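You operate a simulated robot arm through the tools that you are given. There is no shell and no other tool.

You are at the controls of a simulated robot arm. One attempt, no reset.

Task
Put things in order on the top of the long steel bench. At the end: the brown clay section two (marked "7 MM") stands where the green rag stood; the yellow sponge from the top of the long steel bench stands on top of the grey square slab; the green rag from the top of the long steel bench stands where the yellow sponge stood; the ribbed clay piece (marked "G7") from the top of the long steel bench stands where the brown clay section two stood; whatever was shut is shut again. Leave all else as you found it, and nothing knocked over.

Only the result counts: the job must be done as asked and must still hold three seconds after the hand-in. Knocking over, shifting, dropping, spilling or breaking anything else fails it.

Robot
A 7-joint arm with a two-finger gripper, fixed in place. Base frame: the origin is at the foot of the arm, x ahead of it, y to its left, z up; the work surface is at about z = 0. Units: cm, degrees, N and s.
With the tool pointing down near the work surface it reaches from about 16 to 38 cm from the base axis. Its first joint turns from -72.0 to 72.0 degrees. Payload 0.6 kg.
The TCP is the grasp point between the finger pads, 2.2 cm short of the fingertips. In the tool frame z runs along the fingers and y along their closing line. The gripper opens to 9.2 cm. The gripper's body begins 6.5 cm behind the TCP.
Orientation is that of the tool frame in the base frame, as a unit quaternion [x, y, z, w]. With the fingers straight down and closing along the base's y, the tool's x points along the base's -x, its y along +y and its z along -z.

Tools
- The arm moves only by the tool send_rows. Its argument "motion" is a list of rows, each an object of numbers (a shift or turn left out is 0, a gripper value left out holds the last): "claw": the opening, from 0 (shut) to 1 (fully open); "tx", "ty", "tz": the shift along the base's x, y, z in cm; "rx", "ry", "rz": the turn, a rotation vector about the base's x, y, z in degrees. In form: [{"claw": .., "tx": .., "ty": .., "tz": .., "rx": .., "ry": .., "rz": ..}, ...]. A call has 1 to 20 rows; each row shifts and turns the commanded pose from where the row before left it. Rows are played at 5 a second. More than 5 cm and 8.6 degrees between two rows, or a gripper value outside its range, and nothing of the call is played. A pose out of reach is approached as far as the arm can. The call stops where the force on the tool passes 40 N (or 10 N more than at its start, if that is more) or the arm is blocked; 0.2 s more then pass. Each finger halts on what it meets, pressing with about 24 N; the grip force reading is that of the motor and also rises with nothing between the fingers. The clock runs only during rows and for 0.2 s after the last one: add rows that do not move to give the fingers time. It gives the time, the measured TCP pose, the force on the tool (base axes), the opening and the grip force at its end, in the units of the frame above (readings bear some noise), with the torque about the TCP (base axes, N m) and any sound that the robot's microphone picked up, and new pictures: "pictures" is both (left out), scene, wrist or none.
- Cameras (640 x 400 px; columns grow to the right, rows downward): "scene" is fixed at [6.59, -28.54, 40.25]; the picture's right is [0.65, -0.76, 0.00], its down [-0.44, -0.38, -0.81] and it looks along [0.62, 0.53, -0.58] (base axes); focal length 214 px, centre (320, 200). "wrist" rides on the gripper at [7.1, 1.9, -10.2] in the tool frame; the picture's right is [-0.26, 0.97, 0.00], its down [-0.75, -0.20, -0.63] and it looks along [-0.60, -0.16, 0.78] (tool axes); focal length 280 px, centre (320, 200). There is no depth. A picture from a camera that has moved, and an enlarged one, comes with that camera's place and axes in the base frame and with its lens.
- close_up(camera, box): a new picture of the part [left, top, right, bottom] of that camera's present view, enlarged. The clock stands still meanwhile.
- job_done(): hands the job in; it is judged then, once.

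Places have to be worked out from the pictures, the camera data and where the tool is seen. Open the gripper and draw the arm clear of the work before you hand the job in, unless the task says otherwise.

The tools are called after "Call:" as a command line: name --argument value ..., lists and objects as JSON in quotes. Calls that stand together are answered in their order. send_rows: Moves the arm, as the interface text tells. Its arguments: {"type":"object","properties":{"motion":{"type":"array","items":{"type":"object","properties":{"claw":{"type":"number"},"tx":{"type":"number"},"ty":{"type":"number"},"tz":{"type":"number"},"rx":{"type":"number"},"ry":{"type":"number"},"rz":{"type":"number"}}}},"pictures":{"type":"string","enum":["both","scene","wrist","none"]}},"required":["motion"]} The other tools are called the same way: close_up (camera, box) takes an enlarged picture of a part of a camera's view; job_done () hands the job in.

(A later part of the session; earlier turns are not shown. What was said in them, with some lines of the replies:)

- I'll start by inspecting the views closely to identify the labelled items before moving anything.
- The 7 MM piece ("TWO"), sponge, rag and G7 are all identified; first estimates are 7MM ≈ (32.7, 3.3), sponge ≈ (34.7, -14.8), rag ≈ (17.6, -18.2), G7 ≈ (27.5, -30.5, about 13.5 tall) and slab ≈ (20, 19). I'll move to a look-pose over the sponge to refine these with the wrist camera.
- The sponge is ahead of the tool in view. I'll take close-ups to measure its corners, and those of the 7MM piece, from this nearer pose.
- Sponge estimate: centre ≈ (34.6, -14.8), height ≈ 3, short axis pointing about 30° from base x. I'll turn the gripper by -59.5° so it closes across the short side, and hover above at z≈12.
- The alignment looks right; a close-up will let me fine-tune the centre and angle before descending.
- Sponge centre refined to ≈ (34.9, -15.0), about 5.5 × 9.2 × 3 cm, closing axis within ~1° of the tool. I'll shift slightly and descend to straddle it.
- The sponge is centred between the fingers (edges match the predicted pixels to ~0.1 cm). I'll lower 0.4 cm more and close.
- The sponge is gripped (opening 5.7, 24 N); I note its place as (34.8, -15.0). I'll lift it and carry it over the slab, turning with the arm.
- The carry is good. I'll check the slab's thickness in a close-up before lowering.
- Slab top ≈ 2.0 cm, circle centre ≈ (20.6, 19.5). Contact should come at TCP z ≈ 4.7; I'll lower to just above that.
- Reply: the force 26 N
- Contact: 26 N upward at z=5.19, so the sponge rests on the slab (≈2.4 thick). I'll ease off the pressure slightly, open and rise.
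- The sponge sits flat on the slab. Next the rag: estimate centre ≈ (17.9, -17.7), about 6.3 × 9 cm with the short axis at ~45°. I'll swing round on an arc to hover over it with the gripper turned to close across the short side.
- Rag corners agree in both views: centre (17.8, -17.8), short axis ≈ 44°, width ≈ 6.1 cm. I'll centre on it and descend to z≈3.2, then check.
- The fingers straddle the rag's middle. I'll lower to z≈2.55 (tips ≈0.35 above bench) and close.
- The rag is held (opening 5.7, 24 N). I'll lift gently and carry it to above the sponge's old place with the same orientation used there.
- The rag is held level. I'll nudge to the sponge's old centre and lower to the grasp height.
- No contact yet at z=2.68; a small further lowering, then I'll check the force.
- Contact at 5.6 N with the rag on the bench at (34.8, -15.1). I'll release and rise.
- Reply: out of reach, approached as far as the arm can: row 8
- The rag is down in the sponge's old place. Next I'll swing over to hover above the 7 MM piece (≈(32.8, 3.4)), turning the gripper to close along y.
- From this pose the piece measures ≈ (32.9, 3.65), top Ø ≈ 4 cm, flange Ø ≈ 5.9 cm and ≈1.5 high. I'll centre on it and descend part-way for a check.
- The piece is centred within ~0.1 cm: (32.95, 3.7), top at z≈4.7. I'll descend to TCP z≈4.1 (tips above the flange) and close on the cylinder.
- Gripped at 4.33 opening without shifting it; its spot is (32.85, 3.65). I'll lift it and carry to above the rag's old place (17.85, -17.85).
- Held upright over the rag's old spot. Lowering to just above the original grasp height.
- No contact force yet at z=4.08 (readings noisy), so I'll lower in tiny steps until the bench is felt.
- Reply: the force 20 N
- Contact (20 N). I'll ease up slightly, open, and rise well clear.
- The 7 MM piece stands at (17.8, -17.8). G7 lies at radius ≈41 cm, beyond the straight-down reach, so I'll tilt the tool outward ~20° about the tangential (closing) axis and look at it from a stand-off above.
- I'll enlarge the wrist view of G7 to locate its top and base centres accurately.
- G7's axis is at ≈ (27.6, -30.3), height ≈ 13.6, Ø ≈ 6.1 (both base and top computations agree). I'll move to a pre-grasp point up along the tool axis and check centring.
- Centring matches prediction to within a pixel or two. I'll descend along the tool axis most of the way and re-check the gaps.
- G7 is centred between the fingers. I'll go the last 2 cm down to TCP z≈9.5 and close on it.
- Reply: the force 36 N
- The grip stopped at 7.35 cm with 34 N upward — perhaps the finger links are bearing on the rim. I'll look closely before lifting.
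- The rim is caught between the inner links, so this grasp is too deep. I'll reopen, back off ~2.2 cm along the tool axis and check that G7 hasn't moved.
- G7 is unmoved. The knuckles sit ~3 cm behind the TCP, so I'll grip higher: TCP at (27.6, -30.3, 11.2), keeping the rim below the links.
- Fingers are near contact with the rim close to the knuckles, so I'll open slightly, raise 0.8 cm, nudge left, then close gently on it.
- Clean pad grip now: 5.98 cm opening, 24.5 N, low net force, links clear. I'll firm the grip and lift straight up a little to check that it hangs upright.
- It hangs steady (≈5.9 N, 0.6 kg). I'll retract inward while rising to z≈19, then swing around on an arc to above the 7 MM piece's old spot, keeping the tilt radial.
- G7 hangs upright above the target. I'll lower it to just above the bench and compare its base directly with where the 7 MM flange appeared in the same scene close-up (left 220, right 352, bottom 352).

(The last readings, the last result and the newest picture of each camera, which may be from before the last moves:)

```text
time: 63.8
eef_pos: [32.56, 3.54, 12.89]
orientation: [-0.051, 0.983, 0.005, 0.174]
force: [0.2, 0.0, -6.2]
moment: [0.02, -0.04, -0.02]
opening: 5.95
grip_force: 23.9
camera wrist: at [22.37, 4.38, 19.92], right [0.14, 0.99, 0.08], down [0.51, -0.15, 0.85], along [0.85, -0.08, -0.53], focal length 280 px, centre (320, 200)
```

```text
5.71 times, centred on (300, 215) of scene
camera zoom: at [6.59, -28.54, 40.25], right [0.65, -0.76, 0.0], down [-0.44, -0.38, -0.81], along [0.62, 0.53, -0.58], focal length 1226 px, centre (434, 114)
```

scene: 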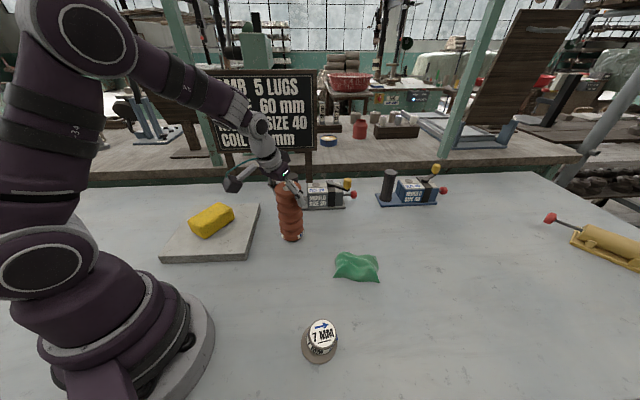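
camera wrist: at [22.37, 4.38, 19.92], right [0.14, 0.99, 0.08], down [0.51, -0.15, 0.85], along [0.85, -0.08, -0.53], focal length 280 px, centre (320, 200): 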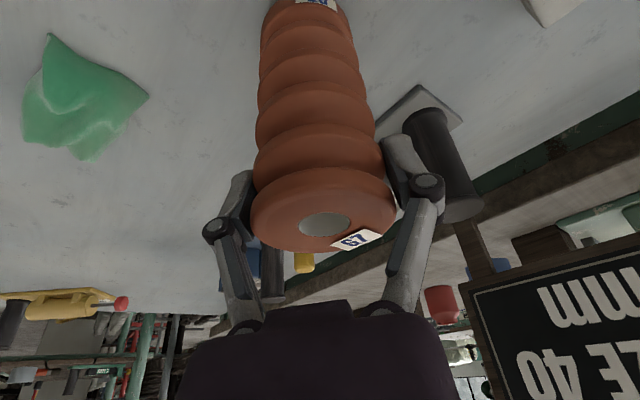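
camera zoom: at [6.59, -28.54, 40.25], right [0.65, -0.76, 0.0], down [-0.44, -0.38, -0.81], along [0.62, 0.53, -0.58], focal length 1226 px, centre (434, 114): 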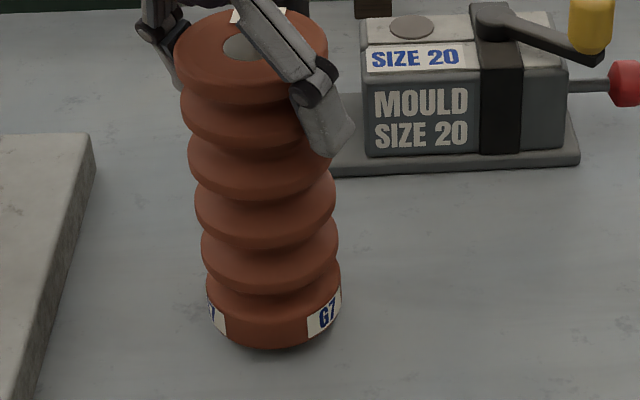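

Direct comparison says the base should move about +0.6 cm in x (y fine). I'll shift +0.5 and lower to ~0.3 cm above the bench, then compare again.

Call:
send_rows --motion '[{"tx": 0.25, "ty": -0.03}, {"tx": 0.25, "ty": -0.02, "tz": -0.2}, {"tz": -0.3}, {}, {}]' --pictures "none"

Call:
close_up --camera "scene" --box '[260, 180, 340, 250]'

```text
time: 65.0
eef_pos: [33.11, 3.46, 12.24]
orientation: [-0.052, 0.983, 0.005, 0.173]
force: [0.9, -0.3, -6.3]
moment: [-0.02, -0.01, 0.02]
opening: 5.96
grip_force: 23.9
```

```text
5.71 times, centred on (300, 215) of scene
camera zoom: at [6.59, -28.54, 40.25], right [0.65, -0.76, 0.0], down [-0.44, -0.38, -0.81], along [0.62, 0.53, -0.58], focal length 1226 px, centre (434, 114)
```

zoom: 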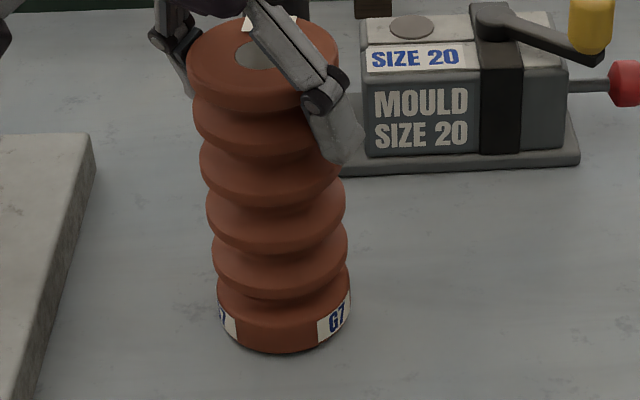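

The base now nearly coincides with the old flange outline (centre 284 vs 286). I'll nudge slightly and lower gently until contact.

Call:
send_rows --motion '[{"tx": 0.12, "ty": 0.05}, {"tz": -0.15}, {"tz": -0.1}, {}]' --pictures "none"

```text
time: 66.0
eef_pos: [33.21, 3.32, 11.92]
orientation: [-0.052, 0.983, 0.005, 0.174]
force: [0.1, -0.8, -5.7]
moment: [0.01, 0.02, -0.02]
opening: 6.0
grip_force: 24.2
```

Force still shows the full hanging weight, so I'll lower in small steps until it is unloaded.

Call:
send_rows --motion '[{"tz": -0.08}, {}]' --pictures "none"

```text
time: 66.6
eef_pos: [33.23, 3.44, 11.98]
orientation: [-0.053, 0.983, 0.006, 0.174]
force: [-6.5, 3.8, 13.9]
moment: [0.0, 0.43, -0.06]
opening: 5.98
grip_force: 23.9
```

Contact felt (≈20 N change). I'll ease off a hair, open gradually and back out along the tool axis.

Call:
send_rows --motion '[{"tz": 0.05}, {}, {"claw": 0.7}, {"claw": 0.8}, {"claw": 0.9}, {"claw": 1.0}, {}, {}]' --pictures "both"

Call:
close_up --camera "scene" --box '[260, 180, 340, 250]'

Call:
close_up --camera "wrist" --box '[180, 100, 480, 300]'

```text
time: 68.4
eef_pos: [33.28, 3.48, 12.06]
orientation: [-0.051, 0.983, 0.005, 0.175]
force: [0.1, -0.6, -0.2]
moment: [-0.01, -0.03, -0.04]
opening: 9.16
grip_force: 0.2
camera wrist: at [22.91, 4.29, 19.06], right [0.14, 0.99, 0.08], down [0.51, -0.15, 0.85], along [0.85, -0.08, -0.53], focal length 280 px, centre (320, 200)
```

scene: 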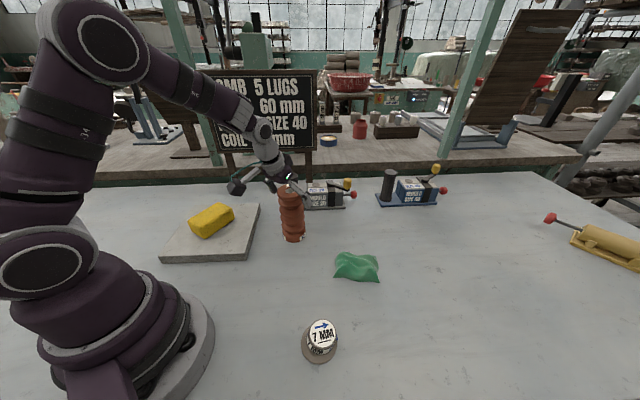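
wrist: 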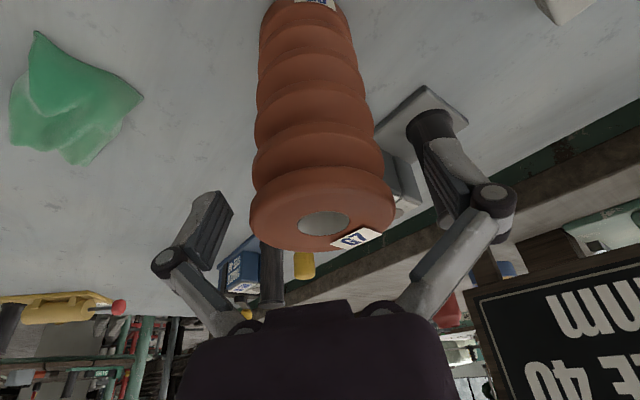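

```text
5.71 times, centred on (300, 215) of scene
camera zoom: at [6.59, -28.54, 40.25], right [0.65, -0.76, 0.0], down [-0.44, -0.38, -0.81], along [0.62, 0.53, -0.58], focal length 1226 px, centre (434, 114)
```

zoom: 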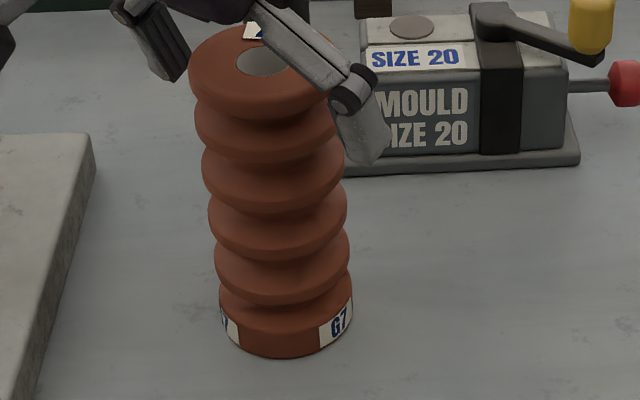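

```text
2.00 times, centred on (330, 200) of wrist
camera zoom: at [22.91, 4.29, 19.06], right [0.14, 0.99, 0.08], down [0.51, -0.15, 0.85], along [0.85, -0.08, -0.53], focal length 561 px, centre (300, 200)
```

zoom: 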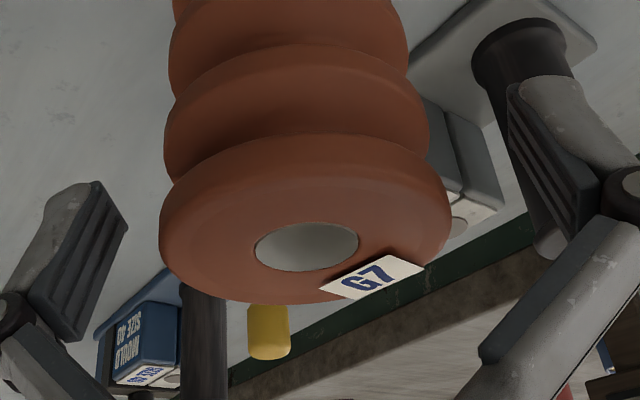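

G7 stands with its base at centre 286 / bottom 357 versus the target 286 / 354 – within about 0.2 cm. I'll withdraw along the tool axis, rise, and straighten the tool to the start area.

Call:
send_rows --motion '[{"tx": -0.34, "ty": -0.04, "tz": 0.94}, {"tx": -0.51, "ty": -0.05, "tz": 1.41}, {"tx": -0.68, "ty": -0.07, "tz": 1.88}, {"tx": -1.0, "ty": -0.1, "tz": 2.8}, {"tx": -1.2, "ty": -0.1, "tz": 3.0}, {"tx": -1.2, "ty": -0.1, "tz": 3.0, "rx": -0.55, "ry": 5}, {"tx": -1.2, "ty": -0.1, "tz": 1.5, "rx": -0.55, "ry": 5}, {"tx": -1.2, "rx": -0.55, "ry": 5}, {"tx": -0.8, "rx": -0.55, "ry": 5}, {}, {}]' --pictures "both"

Call:
close_up --camera "scene" --box '[260, 180, 340, 250]'

Call:
close_up --camera "scene" --box '[150, 170, 470, 390]'

```text
time: 70.8
eef_pos: [24.99, 2.95, 26.49]
orientation: [-0.053, 0.999, -0.005, -0.001]
force: [0.7, 0.2, 0.4]
moment: [-0.03, -0.01, 0.04]
opening: 9.23
grip_force: 0.1
camera wrist: at [17.81, 4.12, 36.6], right [0.16, 0.99, -0.01], down [0.77, -0.12, 0.63], along [0.62, -0.1, -0.78], focal length 280 px, centre (320, 200)
```

scene: 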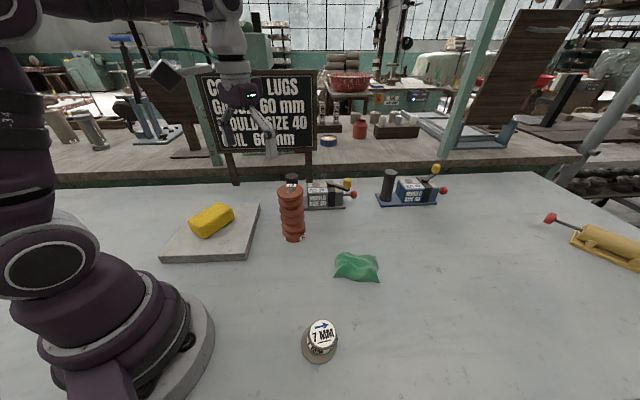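
wrist: 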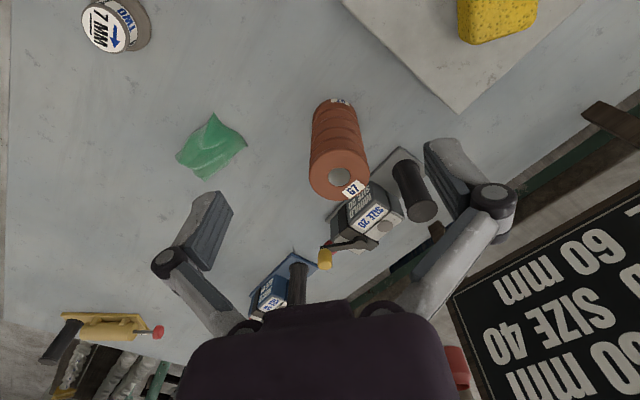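

```text
5.71 times, centred on (300, 215) of scene
camera zoom: at [6.59, -28.54, 40.25], right [0.65, -0.76, 0.0], down [-0.44, -0.38, -0.81], along [0.62, 0.53, -0.58], focal length 1226 px, centre (434, 114)
```

zoom: 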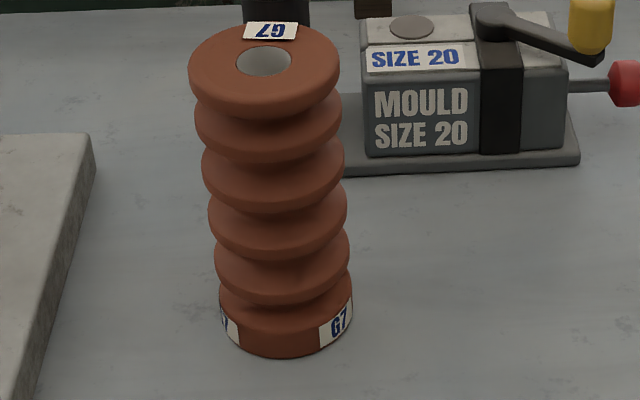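

```text
1.82 times, centred on (310, 280) of scene
camera zoom: at [6.59, -28.54, 40.25], right [0.65, -0.76, 0.0], down [-0.44, -0.38, -0.81], along [0.62, 0.53, -0.58], focal length 390 px, centre (338, 54)
```

zoom: 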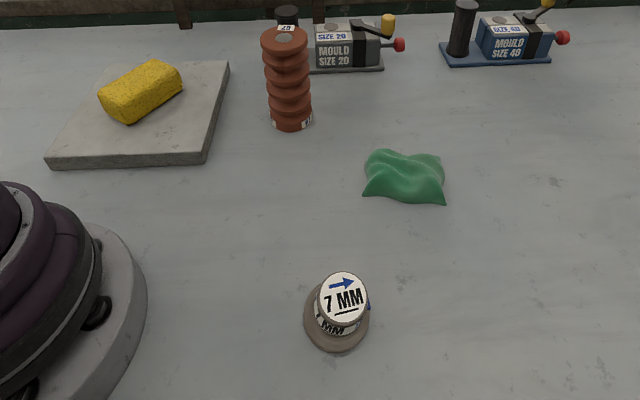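

All four items look placed; I'll double-check the 7 MM piece's offset against the rag's original outline, and the rag's against the sponge's, with the same close-up boxes used before.

Call:
close_up --camera "scene" --box '[260, 290, 380, 390]'

Call:
close_up --camera "scene" --box '[260, 160, 460, 285]'

Call:
close_up --camera "wrist" --box '[50, 0, 270, 190]'

```text
4.00 times, centred on (320, 340) of scene
camera zoom: at [6.59, -28.54, 40.25], right [0.65, -0.76, 0.0], down [-0.44, -0.38, -0.81], along [0.62, 0.53, -0.58], focal length 858 px, centre (320, -360)
```

zoom: 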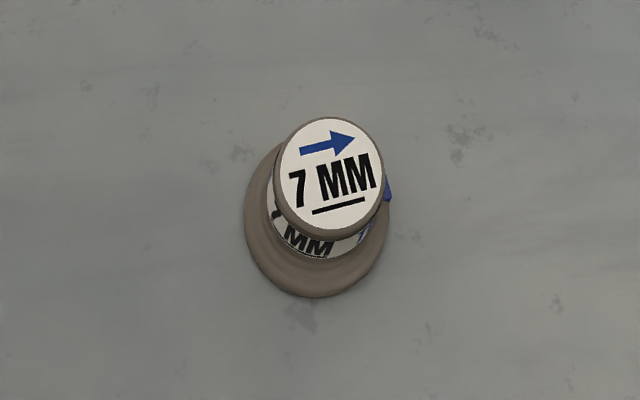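

```text
3.20 times, centred on (360, 222) of scene
camera zoom: at [6.59, -28.54, 40.25], right [0.65, -0.76, 0.0], down [-0.44, -0.38, -0.81], along [0.62, 0.53, -0.58], focal length 686 px, centre (192, 128)
```

zoom: 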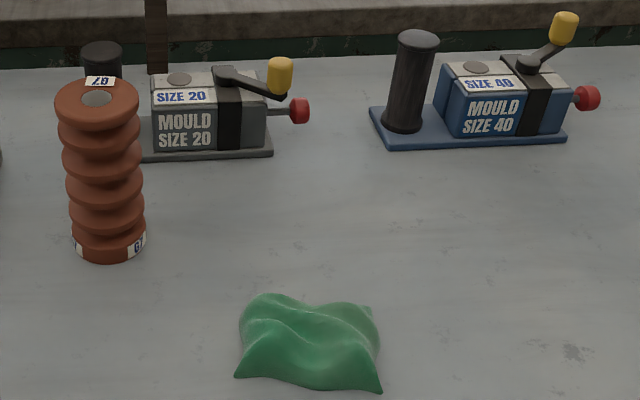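

```text
2.11 times, centred on (160, 95) of wrist
camera zoom: at [17.81, 4.12, 36.6], right [0.16, 0.99, -0.01], down [0.77, -0.12, 0.63], along [0.62, -0.1, -0.78], focal length 590 px, centre (657, 421)
```

zoom: 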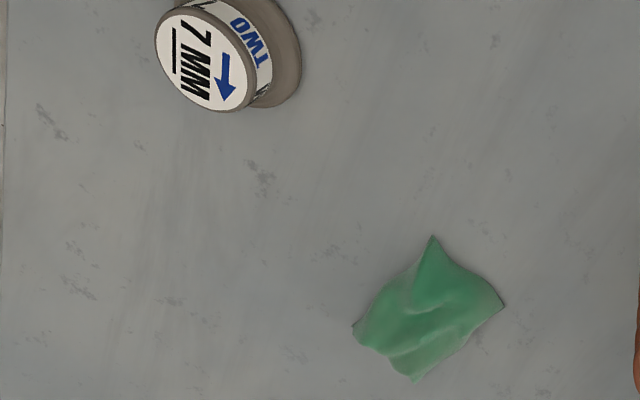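

Everything checks out. The sponge is on the slab and the rag is on the sponge's old footprint (about 0.1–0.2 cm off). The 7 MM piece is on the rag's old footprint (within about 0.5 cm) and G7 is on the 7 MM's old footprint (about 0.2 cm off). The moulds and slab are unmoved, nothing was opened, and the gripper is open and well clear, so I'm handing in.

Call:
job_done

```text
The job is handed in.
```

All four items are in their new places on the bench and I've handed the job in; I haven't been told how it was judged. The placements below come from the last camera pictures.

| Item | Now stands | Distance from intended spot |
|---|---|---|
| Yellow sponge | On top of the grey square slab, near its centre | No exact spot was set |
| Green rag | Where the sponge stood | About 0.1–0.2 cm |
| Brown clay section two ("7 MM") | Where the rag stood | About 0.5 cm |
| Ribbed clay piece ("G7") | Where the 7 MM piece stood | About 0.2 cm |

- **7 MM piece:** this is the least exact placement. The two cameras disagreed by about 0.4 cm on its position, so I left it rather than risk gripping it again.
- **G7:** my first grip was too deep and its rim caught on the finger links. I let go, saw in the pictures that it had not moved, and gripped it again higher up.
- **Everything else:** nothing was opened, so nothing needed shutting again. The slab and moulds look unmoved, nothing was knocked over, and the open gripper was clear of the work at hand-in.
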